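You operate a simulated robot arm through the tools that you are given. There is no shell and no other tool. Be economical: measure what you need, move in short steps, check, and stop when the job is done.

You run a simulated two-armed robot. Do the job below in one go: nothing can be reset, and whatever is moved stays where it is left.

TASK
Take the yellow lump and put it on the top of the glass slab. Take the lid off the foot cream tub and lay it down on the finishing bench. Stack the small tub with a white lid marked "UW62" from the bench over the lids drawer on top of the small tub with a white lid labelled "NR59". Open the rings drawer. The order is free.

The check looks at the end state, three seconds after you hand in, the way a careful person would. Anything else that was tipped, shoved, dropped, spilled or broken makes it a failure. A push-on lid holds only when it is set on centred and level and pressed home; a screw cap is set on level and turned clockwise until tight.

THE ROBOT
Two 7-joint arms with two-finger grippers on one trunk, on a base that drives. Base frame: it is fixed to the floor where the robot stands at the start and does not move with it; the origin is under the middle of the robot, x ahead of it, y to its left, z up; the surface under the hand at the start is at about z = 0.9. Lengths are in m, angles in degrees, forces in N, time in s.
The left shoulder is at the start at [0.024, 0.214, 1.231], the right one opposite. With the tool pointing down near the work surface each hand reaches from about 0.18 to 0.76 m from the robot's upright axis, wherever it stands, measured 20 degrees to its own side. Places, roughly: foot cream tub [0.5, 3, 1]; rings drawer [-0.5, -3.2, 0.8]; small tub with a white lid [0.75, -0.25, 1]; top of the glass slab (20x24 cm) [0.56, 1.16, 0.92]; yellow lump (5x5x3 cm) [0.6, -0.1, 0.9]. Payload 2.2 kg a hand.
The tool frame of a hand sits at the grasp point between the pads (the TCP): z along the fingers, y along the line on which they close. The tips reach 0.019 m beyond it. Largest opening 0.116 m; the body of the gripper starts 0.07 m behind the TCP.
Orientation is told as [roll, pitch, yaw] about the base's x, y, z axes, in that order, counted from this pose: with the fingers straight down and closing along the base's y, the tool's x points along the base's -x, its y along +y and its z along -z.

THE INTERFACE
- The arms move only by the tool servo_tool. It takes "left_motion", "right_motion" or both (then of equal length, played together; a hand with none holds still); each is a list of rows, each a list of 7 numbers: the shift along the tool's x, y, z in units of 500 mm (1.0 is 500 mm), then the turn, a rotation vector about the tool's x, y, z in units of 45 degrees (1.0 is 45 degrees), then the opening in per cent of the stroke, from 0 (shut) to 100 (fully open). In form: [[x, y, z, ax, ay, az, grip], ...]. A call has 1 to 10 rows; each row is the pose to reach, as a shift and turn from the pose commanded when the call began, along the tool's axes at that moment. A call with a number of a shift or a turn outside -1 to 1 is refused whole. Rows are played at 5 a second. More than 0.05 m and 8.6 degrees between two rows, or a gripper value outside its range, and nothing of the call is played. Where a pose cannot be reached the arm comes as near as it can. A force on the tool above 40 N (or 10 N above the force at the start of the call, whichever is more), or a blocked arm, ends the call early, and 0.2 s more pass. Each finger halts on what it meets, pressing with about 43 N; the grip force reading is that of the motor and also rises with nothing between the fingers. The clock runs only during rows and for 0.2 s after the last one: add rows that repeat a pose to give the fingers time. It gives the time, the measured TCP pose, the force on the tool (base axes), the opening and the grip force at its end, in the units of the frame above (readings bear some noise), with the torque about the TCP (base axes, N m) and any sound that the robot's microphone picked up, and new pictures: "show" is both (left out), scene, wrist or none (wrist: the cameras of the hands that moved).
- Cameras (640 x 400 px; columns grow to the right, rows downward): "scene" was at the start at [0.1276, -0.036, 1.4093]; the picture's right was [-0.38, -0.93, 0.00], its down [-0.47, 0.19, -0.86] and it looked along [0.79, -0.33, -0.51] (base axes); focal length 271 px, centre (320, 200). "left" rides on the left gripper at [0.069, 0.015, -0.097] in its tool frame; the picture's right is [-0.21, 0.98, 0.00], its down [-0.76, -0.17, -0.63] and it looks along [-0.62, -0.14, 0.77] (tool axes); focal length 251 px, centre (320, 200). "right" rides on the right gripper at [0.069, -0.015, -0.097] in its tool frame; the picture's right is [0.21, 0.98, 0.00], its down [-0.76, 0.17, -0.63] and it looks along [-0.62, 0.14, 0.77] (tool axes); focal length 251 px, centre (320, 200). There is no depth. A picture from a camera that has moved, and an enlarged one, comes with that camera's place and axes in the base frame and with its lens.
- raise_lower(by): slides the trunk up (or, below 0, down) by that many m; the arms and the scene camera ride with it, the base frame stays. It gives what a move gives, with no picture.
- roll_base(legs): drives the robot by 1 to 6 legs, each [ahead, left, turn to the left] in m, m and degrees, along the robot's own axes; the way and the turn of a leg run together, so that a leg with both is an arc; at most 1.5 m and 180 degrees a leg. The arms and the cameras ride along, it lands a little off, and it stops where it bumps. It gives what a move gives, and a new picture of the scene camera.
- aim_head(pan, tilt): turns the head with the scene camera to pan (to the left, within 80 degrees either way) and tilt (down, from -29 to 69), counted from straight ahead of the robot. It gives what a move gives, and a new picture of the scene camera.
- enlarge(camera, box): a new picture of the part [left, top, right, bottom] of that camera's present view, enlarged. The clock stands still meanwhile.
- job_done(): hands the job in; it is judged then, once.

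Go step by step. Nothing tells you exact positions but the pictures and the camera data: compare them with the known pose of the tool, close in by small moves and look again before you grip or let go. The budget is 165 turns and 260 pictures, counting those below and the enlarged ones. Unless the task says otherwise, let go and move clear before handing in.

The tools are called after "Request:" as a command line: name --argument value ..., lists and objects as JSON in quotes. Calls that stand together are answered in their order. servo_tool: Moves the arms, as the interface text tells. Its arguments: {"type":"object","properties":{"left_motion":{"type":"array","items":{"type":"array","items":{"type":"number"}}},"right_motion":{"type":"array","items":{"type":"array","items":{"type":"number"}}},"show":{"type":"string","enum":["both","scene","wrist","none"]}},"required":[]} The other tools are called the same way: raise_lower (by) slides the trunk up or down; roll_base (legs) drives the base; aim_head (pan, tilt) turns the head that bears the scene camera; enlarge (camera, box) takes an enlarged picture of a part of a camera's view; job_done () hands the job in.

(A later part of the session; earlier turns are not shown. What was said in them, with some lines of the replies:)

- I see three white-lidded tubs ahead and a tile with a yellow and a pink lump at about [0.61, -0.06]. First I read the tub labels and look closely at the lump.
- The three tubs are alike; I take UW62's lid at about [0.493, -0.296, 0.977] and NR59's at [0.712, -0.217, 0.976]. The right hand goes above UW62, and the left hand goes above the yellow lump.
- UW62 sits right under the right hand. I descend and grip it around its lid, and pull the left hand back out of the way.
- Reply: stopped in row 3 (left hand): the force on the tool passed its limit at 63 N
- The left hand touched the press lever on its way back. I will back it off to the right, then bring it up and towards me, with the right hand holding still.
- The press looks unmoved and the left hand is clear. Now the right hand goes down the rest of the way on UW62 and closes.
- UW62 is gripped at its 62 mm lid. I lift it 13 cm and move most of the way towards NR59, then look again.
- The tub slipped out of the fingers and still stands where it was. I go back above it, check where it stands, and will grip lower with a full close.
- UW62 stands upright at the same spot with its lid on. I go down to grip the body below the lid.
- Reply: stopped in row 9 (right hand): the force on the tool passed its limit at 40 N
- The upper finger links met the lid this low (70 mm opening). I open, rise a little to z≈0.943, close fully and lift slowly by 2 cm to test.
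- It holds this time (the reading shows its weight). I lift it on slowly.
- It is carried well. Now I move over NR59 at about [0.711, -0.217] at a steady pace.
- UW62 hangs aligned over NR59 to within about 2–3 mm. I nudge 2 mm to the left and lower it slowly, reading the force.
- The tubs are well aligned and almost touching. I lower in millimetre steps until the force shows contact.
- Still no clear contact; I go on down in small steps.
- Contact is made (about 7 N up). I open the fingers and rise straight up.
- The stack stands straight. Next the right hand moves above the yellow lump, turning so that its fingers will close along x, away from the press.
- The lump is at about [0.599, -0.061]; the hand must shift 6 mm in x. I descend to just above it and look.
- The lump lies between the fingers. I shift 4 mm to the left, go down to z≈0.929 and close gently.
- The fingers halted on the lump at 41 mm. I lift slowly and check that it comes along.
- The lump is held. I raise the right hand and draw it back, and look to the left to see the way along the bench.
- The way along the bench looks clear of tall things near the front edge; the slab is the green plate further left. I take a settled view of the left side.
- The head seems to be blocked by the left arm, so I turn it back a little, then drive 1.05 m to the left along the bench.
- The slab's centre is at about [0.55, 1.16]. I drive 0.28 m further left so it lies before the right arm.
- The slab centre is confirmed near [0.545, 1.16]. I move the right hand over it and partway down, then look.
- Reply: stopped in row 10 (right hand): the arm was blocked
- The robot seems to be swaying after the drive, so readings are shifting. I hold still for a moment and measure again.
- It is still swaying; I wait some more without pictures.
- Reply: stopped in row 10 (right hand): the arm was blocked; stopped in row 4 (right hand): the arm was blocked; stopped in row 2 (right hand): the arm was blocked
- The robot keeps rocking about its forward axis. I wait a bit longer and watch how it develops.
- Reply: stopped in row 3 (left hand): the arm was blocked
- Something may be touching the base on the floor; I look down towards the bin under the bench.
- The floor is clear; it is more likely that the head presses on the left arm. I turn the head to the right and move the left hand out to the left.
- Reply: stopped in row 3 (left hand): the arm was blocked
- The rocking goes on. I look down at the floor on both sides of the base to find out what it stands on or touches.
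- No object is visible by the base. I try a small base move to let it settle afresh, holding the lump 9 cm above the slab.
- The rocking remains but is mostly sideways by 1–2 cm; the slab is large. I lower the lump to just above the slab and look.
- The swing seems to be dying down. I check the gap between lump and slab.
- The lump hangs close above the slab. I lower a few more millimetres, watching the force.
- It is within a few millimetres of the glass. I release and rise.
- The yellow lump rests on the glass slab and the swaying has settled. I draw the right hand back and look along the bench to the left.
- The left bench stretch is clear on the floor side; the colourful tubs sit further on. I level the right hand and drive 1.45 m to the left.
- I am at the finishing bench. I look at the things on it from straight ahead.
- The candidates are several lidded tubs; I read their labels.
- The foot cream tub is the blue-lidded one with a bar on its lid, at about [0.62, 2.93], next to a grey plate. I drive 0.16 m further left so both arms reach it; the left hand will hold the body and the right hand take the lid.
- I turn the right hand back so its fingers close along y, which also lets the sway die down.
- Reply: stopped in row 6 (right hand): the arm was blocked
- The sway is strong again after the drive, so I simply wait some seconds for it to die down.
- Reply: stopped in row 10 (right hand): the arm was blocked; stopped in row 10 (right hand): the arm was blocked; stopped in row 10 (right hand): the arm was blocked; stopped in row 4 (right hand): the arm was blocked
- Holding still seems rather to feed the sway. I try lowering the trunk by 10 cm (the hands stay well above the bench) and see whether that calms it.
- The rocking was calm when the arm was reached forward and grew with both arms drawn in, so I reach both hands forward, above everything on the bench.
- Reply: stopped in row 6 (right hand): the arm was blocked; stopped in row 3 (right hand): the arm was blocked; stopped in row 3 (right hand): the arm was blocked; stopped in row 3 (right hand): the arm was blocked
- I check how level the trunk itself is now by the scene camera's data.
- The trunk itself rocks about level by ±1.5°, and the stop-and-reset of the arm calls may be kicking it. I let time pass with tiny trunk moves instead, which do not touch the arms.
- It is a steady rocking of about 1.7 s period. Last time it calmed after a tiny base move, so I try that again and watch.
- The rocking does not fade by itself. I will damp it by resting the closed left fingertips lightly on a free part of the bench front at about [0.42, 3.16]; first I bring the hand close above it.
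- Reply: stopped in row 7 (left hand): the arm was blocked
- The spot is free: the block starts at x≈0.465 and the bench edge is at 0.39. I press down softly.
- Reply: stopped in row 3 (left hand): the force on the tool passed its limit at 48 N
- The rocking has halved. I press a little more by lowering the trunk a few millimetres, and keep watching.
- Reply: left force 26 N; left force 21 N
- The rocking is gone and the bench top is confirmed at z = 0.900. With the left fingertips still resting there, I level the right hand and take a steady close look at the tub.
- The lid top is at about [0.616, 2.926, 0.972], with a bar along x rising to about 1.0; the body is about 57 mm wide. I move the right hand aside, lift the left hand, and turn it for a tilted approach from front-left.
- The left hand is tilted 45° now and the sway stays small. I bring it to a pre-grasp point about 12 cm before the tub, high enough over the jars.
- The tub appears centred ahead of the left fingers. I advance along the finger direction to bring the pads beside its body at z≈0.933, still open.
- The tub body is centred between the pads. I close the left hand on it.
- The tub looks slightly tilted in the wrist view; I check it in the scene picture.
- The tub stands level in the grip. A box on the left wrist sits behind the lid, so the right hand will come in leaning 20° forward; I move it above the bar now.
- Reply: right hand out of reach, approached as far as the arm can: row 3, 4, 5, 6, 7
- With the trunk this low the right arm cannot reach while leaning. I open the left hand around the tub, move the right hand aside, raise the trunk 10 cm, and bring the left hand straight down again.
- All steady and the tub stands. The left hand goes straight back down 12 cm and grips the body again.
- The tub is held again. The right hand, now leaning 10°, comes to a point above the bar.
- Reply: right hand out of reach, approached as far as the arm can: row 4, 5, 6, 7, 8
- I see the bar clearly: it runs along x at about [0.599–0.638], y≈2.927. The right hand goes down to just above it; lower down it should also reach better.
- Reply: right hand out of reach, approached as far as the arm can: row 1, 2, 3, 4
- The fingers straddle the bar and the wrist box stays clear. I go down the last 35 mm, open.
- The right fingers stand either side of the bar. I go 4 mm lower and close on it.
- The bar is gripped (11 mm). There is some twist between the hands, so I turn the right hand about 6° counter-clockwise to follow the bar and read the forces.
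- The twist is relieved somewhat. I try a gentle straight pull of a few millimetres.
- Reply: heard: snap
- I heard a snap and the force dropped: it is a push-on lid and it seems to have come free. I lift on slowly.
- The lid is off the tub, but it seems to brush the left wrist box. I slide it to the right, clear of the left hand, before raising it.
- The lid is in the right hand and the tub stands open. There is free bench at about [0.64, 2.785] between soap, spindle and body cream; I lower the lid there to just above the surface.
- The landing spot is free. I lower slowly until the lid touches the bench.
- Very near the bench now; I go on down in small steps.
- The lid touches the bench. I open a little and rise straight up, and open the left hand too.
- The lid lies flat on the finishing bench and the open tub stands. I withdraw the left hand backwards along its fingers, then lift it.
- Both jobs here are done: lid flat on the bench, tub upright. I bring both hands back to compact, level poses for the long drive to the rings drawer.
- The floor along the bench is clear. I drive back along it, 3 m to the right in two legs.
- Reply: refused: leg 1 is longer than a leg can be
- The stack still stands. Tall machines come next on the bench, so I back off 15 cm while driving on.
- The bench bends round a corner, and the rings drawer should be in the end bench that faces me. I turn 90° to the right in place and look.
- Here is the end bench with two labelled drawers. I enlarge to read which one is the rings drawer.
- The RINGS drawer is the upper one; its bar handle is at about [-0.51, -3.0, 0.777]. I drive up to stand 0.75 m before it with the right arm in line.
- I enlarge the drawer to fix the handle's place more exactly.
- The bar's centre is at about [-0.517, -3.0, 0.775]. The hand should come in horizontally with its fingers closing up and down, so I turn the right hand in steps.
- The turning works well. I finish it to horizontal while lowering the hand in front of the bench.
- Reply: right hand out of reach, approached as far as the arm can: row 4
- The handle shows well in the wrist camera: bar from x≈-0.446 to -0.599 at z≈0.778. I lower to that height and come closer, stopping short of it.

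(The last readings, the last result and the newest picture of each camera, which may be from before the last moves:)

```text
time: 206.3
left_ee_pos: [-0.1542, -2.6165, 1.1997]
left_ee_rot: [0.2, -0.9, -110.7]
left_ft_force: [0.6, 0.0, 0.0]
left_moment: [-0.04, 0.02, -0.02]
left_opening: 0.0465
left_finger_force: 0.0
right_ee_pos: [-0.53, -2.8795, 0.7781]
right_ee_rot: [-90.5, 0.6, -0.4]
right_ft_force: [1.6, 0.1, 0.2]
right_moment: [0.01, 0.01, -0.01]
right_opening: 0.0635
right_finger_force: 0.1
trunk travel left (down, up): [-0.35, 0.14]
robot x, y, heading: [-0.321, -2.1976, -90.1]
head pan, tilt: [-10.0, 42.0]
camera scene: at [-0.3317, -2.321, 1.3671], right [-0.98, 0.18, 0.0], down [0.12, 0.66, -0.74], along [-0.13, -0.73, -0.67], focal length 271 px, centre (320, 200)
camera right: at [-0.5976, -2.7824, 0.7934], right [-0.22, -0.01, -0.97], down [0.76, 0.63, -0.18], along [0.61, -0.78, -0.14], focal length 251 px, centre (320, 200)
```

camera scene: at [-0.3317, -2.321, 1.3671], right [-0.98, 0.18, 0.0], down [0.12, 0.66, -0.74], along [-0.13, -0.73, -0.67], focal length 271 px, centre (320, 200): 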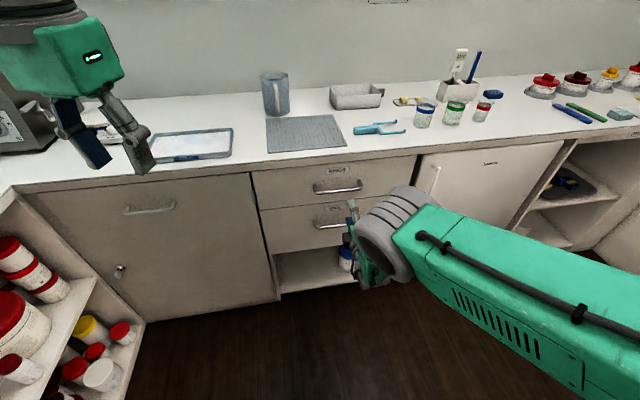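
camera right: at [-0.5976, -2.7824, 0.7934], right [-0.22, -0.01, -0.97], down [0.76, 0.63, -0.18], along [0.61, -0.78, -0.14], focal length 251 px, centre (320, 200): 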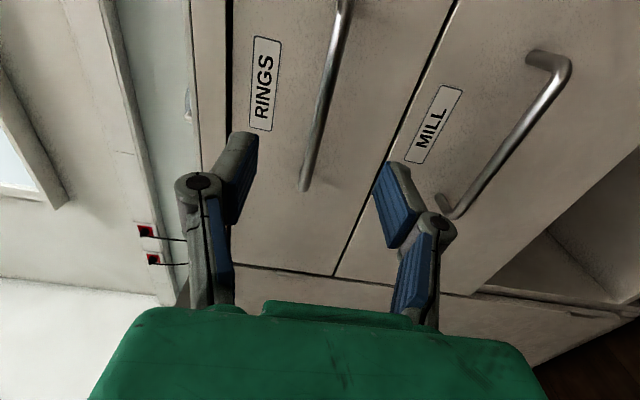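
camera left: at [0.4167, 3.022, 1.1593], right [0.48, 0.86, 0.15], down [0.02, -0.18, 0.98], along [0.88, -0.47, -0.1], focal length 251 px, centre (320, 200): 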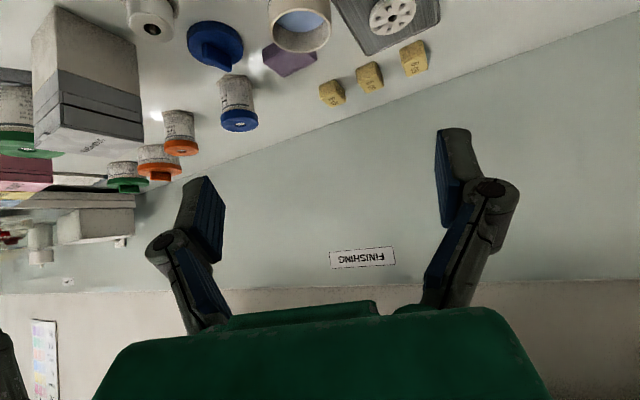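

The handle bar lies at y≈-3.005, z≈0.774, between the fingers' heights. I lower 4 mm and advance so that the fingers straddle the bar.

Request:
servo_tool --right_motion '[[0, 0.008, 0.06, 0, 0, 0, 50], [0, 0.008, 0.12, 0, 0, 0, 50], [0, 0.008, 0.18, 0, 0, 0, 50], [0, 0.008, 0.22, 0, 0, 0, 50], [0, 0.008, 0.237, 0, 0, 0, 50], [0, 0.008, 0.237, 0, 0, 0, 50]]' --show "wrist"

```text
time: 207.8
left_ee_pos: [-0.1577, -2.6173, 1.2001]
left_ee_rot: [0.2, -0.9, -110.8]
left_ft_force: [-0.9, -0.3, 0.5]
left_moment: [0.01, 0.01, 0.0]
left_opening: 0.0463
left_finger_force: 0.1
right_ee_pos: [-0.5341, -2.9776, 0.7761]
right_ee_rot: [-90.5, 0.5, -0.3]
right_ft_force: [-1.6, 0.3, 0.2]
right_moment: [0.01, 0.02, -0.01]
right_opening: 0.058
right_finger_force: 0.0
right hand out of reach, approached as far as the arm can: row 4, 5, 6
trunk travel left (down, up): [-0.35, 0.14]
robot x, y, heading: [-0.3229, -2.1953, -89.9]
head pan, tilt: [-10.0, 42.0]
camera right: at [-0.6017, -2.8791, 0.7908], right [-0.22, -0.01, -0.97], down [0.76, 0.63, -0.18], along [0.61, -0.78, -0.14], focal length 251 px, centre (320, 200)
```

right: 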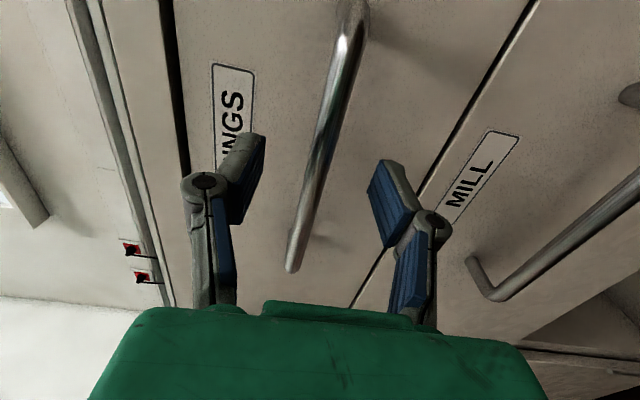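

The arm ends about 2.5 cm short, so I roll the base forward by 2.5 cm, which carries the open fingers over the bar.

Request:
roll_base --legs '[[0.025, 0, 0]]'

Request:
enlarge --camera "right" --box '[140, 0, 540, 250]'

```text
time: 208.6
left_ee_pos: [-0.1571, -2.639, 1.2022]
left_ee_rot: [0.3, -0.9, -110.8]
left_ft_force: [-0.1, -0.1, 0.7]
left_moment: [-0.02, -0.03, -0.01]
left_opening: 0.0463
left_finger_force: 0.1
right_ee_pos: [-0.5332, -2.999, 0.778]
right_ee_rot: [-90.5, 0.4, -0.4]
right_ft_force: [0.3, 0.3, -0.3]
right_moment: [0.03, 0.02, 0.02]
right_opening: 0.0579
right_finger_force: 0.0
trunk travel left (down, up): [-0.35, 0.14]
robot x, y, heading: [-0.3222, -2.2198, -90.2]
head pan, tilt: [-10.0, 42.0]
camera scene: at [-0.3337, -2.3431, 1.3675], right [-0.98, 0.18, 0.0], down [0.12, 0.66, -0.74], along [-0.13, -0.73, -0.67], focal length 271 px, centre (320, 200)
```

scene: 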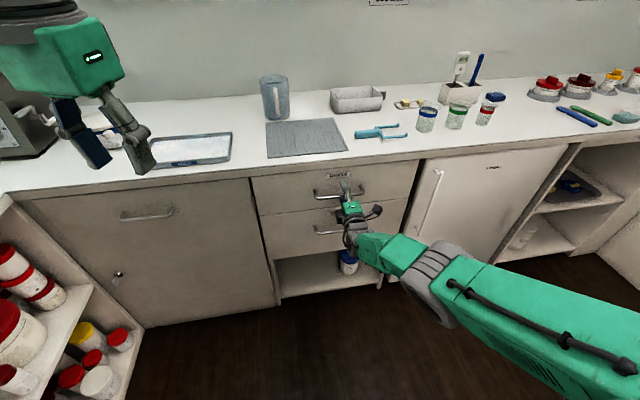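

```text
1.60 times, centred on (340, 125) of right
camera zoom: at [-0.6014, -2.9023, 0.793], right [-0.22, -0.01, -0.97], down [0.76, 0.63, -0.18], along [0.61, -0.78, -0.13], focal length 402 px, centre (288, 320)
```

zoom: 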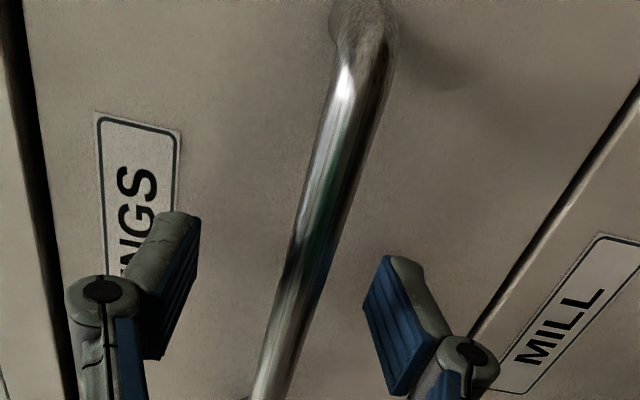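

The bar is right between the fingers. I close on it.

Request:
servo_tool --right_motion '[[0, 0, 0, 0, 0, 0, 35], [0, 0, 0, 0, 0, 0, 20], [0, 0, 0, 0, 0, 0, 8], [0, 0, 0, 0, 0, 0, 0], [0, 0, 0, 0, 0, 0, 0]]' --show "wrist"

```text
time: 209.8
left_ee_pos: [-0.1579, -2.64, 1.2015]
left_ee_rot: [0.2, -0.9, -110.8]
left_ft_force: [-0.5, 0.5, 0.8]
left_moment: [-0.02, -0.01, 0.0]
left_opening: 0.0464
left_finger_force: 0.0
right_ee_pos: [-0.5338, -3.0037, 0.7761]
right_ee_rot: [-90.7, 0.7, -0.4]
right_ft_force: [0.5, -0.3, 0.1]
right_moment: [-0.02, 0.01, 0.04]
right_opening: 0.0
right_finger_force: 28.4
trunk travel left (down, up): [-0.35, 0.14]
robot x, y, heading: [-0.3221, -2.2199, -90.3]
head pan, tilt: [-10.0, 42.0]
camera right: at [-0.6012, -2.9044, 0.7911], right [-0.22, -0.01, -0.97], down [0.76, 0.63, -0.18], along [0.61, -0.78, -0.13], focal length 251 px, centre (320, 200)
```

right: 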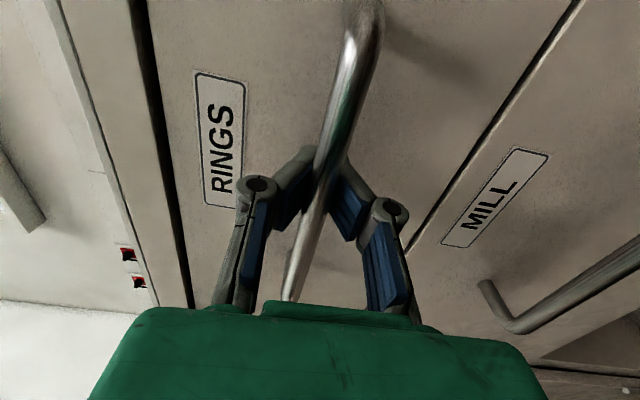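

The fingers have closed behind the bar, so the bar is caught as in a hook. I pull straight back slowly.

Request:
servo_tool --right_motion '[[0, 0, -0.03, 0, 0, 0, 0], [0, 0, -0.06, 0, 0, 0, 0], [0, 0, -0.1, 0, 0, 0, 0], [0, 0, -0.14, 0, 0, 0, 0], [0, 0, -0.18, 0, 0, 0, 0], [0, 0, -0.22, 0, 0, 0, 0], [0, 0, -0.26, 0, 0, 0, 0]]'

```text
time: 211.4
left_ee_pos: [-0.1569, -2.6399, 1.2026]
left_ee_rot: [0.2, -1.0, -110.9]
left_ft_force: [0.6, 0.4, -0.9]
left_moment: [0.0, 0.01, 0.0]
left_opening: 0.0465
left_finger_force: 0.0
right_ee_pos: [-0.5333, -2.869, 0.7788]
right_ee_rot: [-90.6, 0.5, -0.4]
right_ft_force: [0.6, -0.2, -0.2]
right_moment: [-0.01, 0.0, 0.01]
right_opening: 0.0002
right_finger_force: 28.5
trunk travel left (down, up): [-0.35, 0.14]
robot x, y, heading: [-0.3198, -2.2211, -90.3]
head pan, tilt: [-10.0, 42.0]
camera scene: at [-0.3336, -2.3464, 1.3671], right [-0.98, 0.18, 0.0], down [0.12, 0.66, -0.74], along [-0.13, -0.73, -0.67], focal length 271 px, centre (320, 200)
camera right: at [-0.6006, -2.7721, 0.7936], right [-0.22, -0.01, -0.97], down [0.76, 0.63, -0.18], along [0.61, -0.78, -0.13], focal length 251 px, centre (320, 200)
```

scene: 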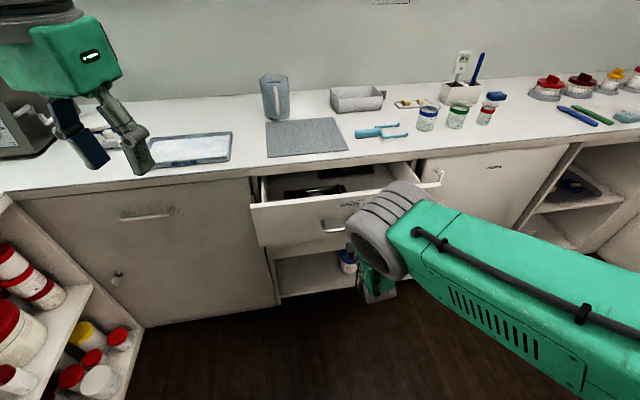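
right: 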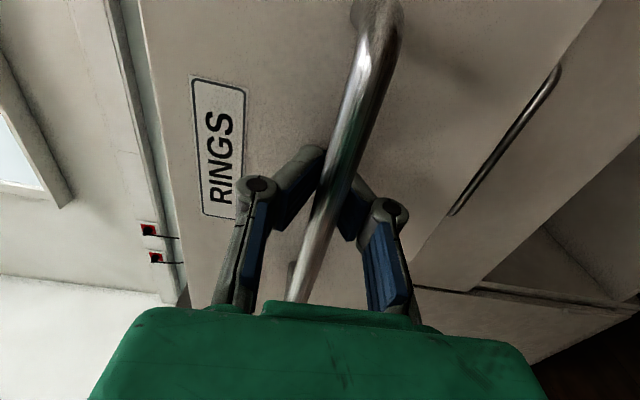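

The drawer slides open. I pull further, another 15 cm.

Request:
servo_tool --right_motion '[[0, 0, -0.03, 0, 0, 0, 0], [0, 0, -0.07, 0, 0, 0, 0], [0, 0, -0.11, 0, 0, 0, 0], [0, 0, -0.15, 0, 0, 0, 0], [0, 0, -0.19, 0, 0, 0, 0], [0, 0, -0.23, 0, 0, 0, 0], [0, 0, -0.27, 0, 0, 0, 0], [0, 0, -0.3, 0, 0, 0, 0]]'

```text
time: 213.2
left_ee_pos: [-0.1551, -2.6391, 1.2027]
left_ee_rot: [0.1, -1.1, -110.8]
left_ft_force: [-1.3, 0.8, -0.7]
left_moment: [0.0, 0.0, 0.0]
left_opening: 0.0461
left_finger_force: 0.0
right_ee_pos: [-0.5303, -2.7192, 0.7752]
right_ee_rot: [-90.9, 0.5, -0.4]
right_ft_force: [1.9, 0.7, 19.8]
right_moment: [0.14, -0.18, -0.02]
right_opening: 0.0
right_finger_force: 28.5
trunk travel left (down, up): [-0.35, 0.14]
robot x, y, heading: [-0.3196, -2.2223, -90.3]
head pan, tilt: [-10.0, 42.0]
camera scene: at [-0.3314, -2.343, 1.3676], right [-0.98, 0.18, 0.0], down [0.12, 0.66, -0.74], along [-0.13, -0.73, -0.67], focal length 271 px, centre (320, 200)
camera right: at [-0.5987, -2.6219, 0.7903], right [-0.22, -0.01, -0.97], down [0.76, 0.63, -0.18], along [0.61, -0.78, -0.13], focal length 251 px, centre (320, 200)
```

scene: 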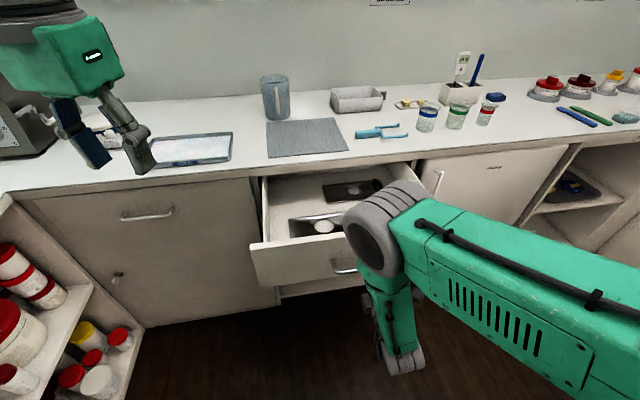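
right: 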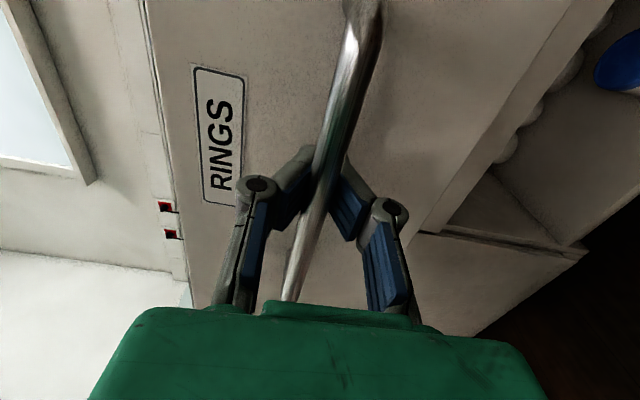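

It is open by about 26 cm. I pull a few centimetres more to see whether it has reached its stop.

Request:
servo_tool --right_motion '[[0, -0.004, -0.02, 0, 0, 0, 0], [0, -0.006, -0.05, 0, 0, 0, 0], [0, -0.006, -0.08, 0, 0, 0, 0], [0, -0.006, -0.11, 0, 0, 0, 0]]'

```text
time: 214.2
left_ee_pos: [-0.1565, -2.639, 1.2028]
left_ee_rot: [0.2, -1.0, -110.9]
left_ft_force: [-0.4, -0.1, 0.0]
left_moment: [0.02, -0.01, 0.0]
left_opening: 0.0462
left_finger_force: 0.1
right_ee_pos: [-0.5313, -2.6633, 0.7772]
right_ee_rot: [-90.5, 0.5, -0.4]
right_ft_force: [-1.0, -0.7, -0.3]
right_moment: [-0.02, 0.04, 0.02]
right_opening: 0.0003
right_finger_force: 28.7
trunk travel left (down, up): [-0.35, 0.14]
robot x, y, heading: [-0.3205, -2.2205, -90.3]
head pan, tilt: [-10.0, 42.0]
camera scene: at [-0.3337, -2.3458, 1.3671], right [-0.98, 0.18, 0.0], down [0.12, 0.66, -0.74], along [-0.13, -0.73, -0.67], focal length 271 px, centre (320, 200)
camera right: at [-0.599, -2.5657, 0.7922], right [-0.22, -0.01, -0.97], down [0.76, 0.63, -0.18], along [0.61, -0.78, -0.13], focal length 251 px, centre (320, 200)
```

scene: 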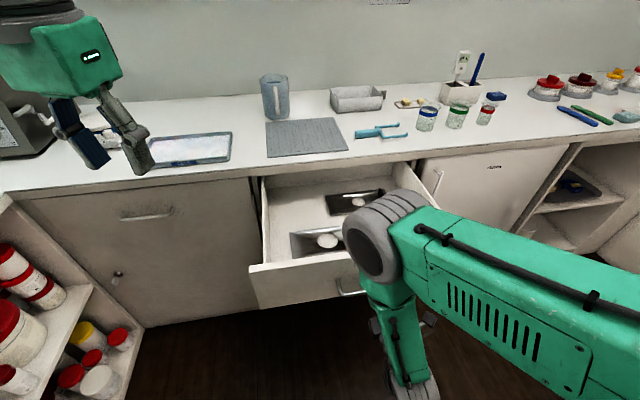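
right: 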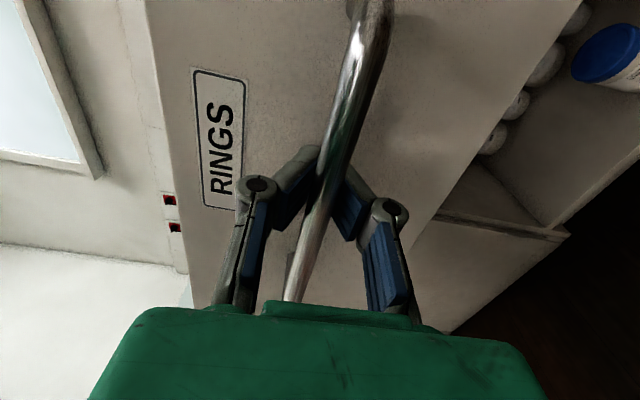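

The drawer stands open about 32 cm, which is plenty. I open the fingers and back the robot straight away from the handle.

Request:
servo_tool --right_motion '[[0, 0, 0.006, 0, 0, 0, 20], [0, 0, 0.006, 0, 0, 0, 40], [0, 0, 0.006, 0, 0, 0, 60], [0, 0, 0.006, 0, 0, 0, 60], [0, 0, 0.006, 0, 0, 0, 60]]' --show "wrist"

```text
time: 215.4
left_ee_pos: [-0.1556, -2.6396, 1.2021]
left_ee_rot: [0.3, -1.0, -110.8]
left_ft_force: [0.0, -0.1, 0.0]
left_moment: [0.02, -0.03, -0.01]
left_opening: 0.0463
left_finger_force: 0.0
right_ee_pos: [-0.5315, -2.6662, 0.7774]
right_ee_rot: [-90.6, 0.5, -0.4]
right_ft_force: [-0.2, -0.5, 1.1]
right_moment: [0.01, -0.03, 0.03]
right_opening: 0.0695
right_finger_force: 0.1
trunk travel left (down, up): [-0.35, 0.14]
robot x, y, heading: [-0.32, -2.2207, -90.4]
head pan, tilt: [-10.0, 42.0]
camera right: at [-0.5991, -2.5696, 0.7926], right [-0.22, -0.01, -0.97], down [0.76, 0.63, -0.18], along [0.61, -0.78, -0.13], focal length 251 px, centre (320, 200)
```

right: 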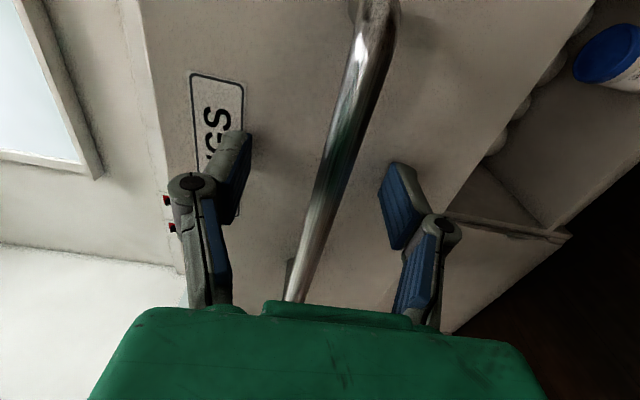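

The fingers are open and clear of the bar above and below. I drive straight back 0.3 m.

Request:
roll_base --legs '[[-0.3, 0, 0]]'

```text
time: 217.4
left_ee_pos: [-0.1559, -2.3388, 1.2016]
left_ee_rot: [0.2, -0.9, -110.7]
left_ft_force: [0.3, -0.2, 0.1]
left_moment: [-0.01, 0.0, 0.03]
left_opening: 0.0463
left_finger_force: 0.1
right_ee_pos: [-0.5295, -2.3684, 0.7776]
right_ee_rot: [-90.7, 0.5, -0.3]
right_ft_force: [0.2, 0.0, -0.3]
right_moment: [0.0, 0.0, -0.01]
right_opening: 0.0696
right_finger_force: 0.1
trunk travel left (down, up): [-0.35, 0.14]
robot x, y, heading: [-0.3186, -1.917, -90.1]
head pan, tilt: [-10.0, 42.0]
camera scene: at [-0.333, -2.0463, 1.367], right [-0.98, 0.17, 0.0], down [0.12, 0.66, -0.74], along [-0.13, -0.73, -0.67], focal length 271 px, centre (320, 200)
```

scene: 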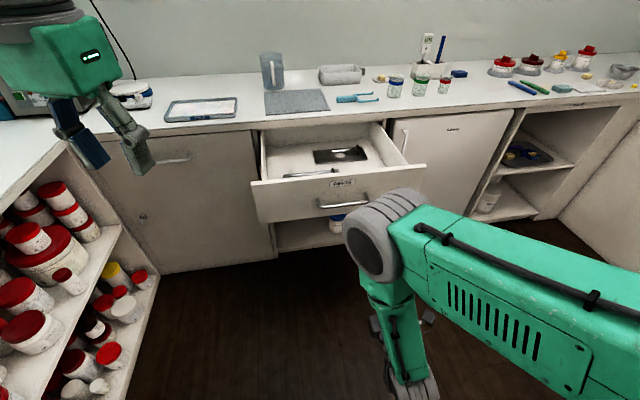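

The rings drawer stays open, both hands are clear, and the lump, the stack and the lid were all seen in place after being set down. I hand in.

Request:
job_done

```text
The job is handed in.
```

I finished all four jobs and handed in; the result of the check hasn't come back.

- **Yellow lump:** it lies on the top of the glass slab.
- **Foot cream tub:** its lid lies flat on the finishing bench, and the open tub is upright.
- **Tubs:** UW62 stands on top of NR59, and it was still standing when I drove past later.
- **Rings drawer:** it is open by about 32 cm.

Early on, the left hand bumped the press lever with about 63 N. The press looked unmoved in the pictures afterwards.

On the first try UW62 slipped from the grip as I began to lift. It stayed upright with its lid on.
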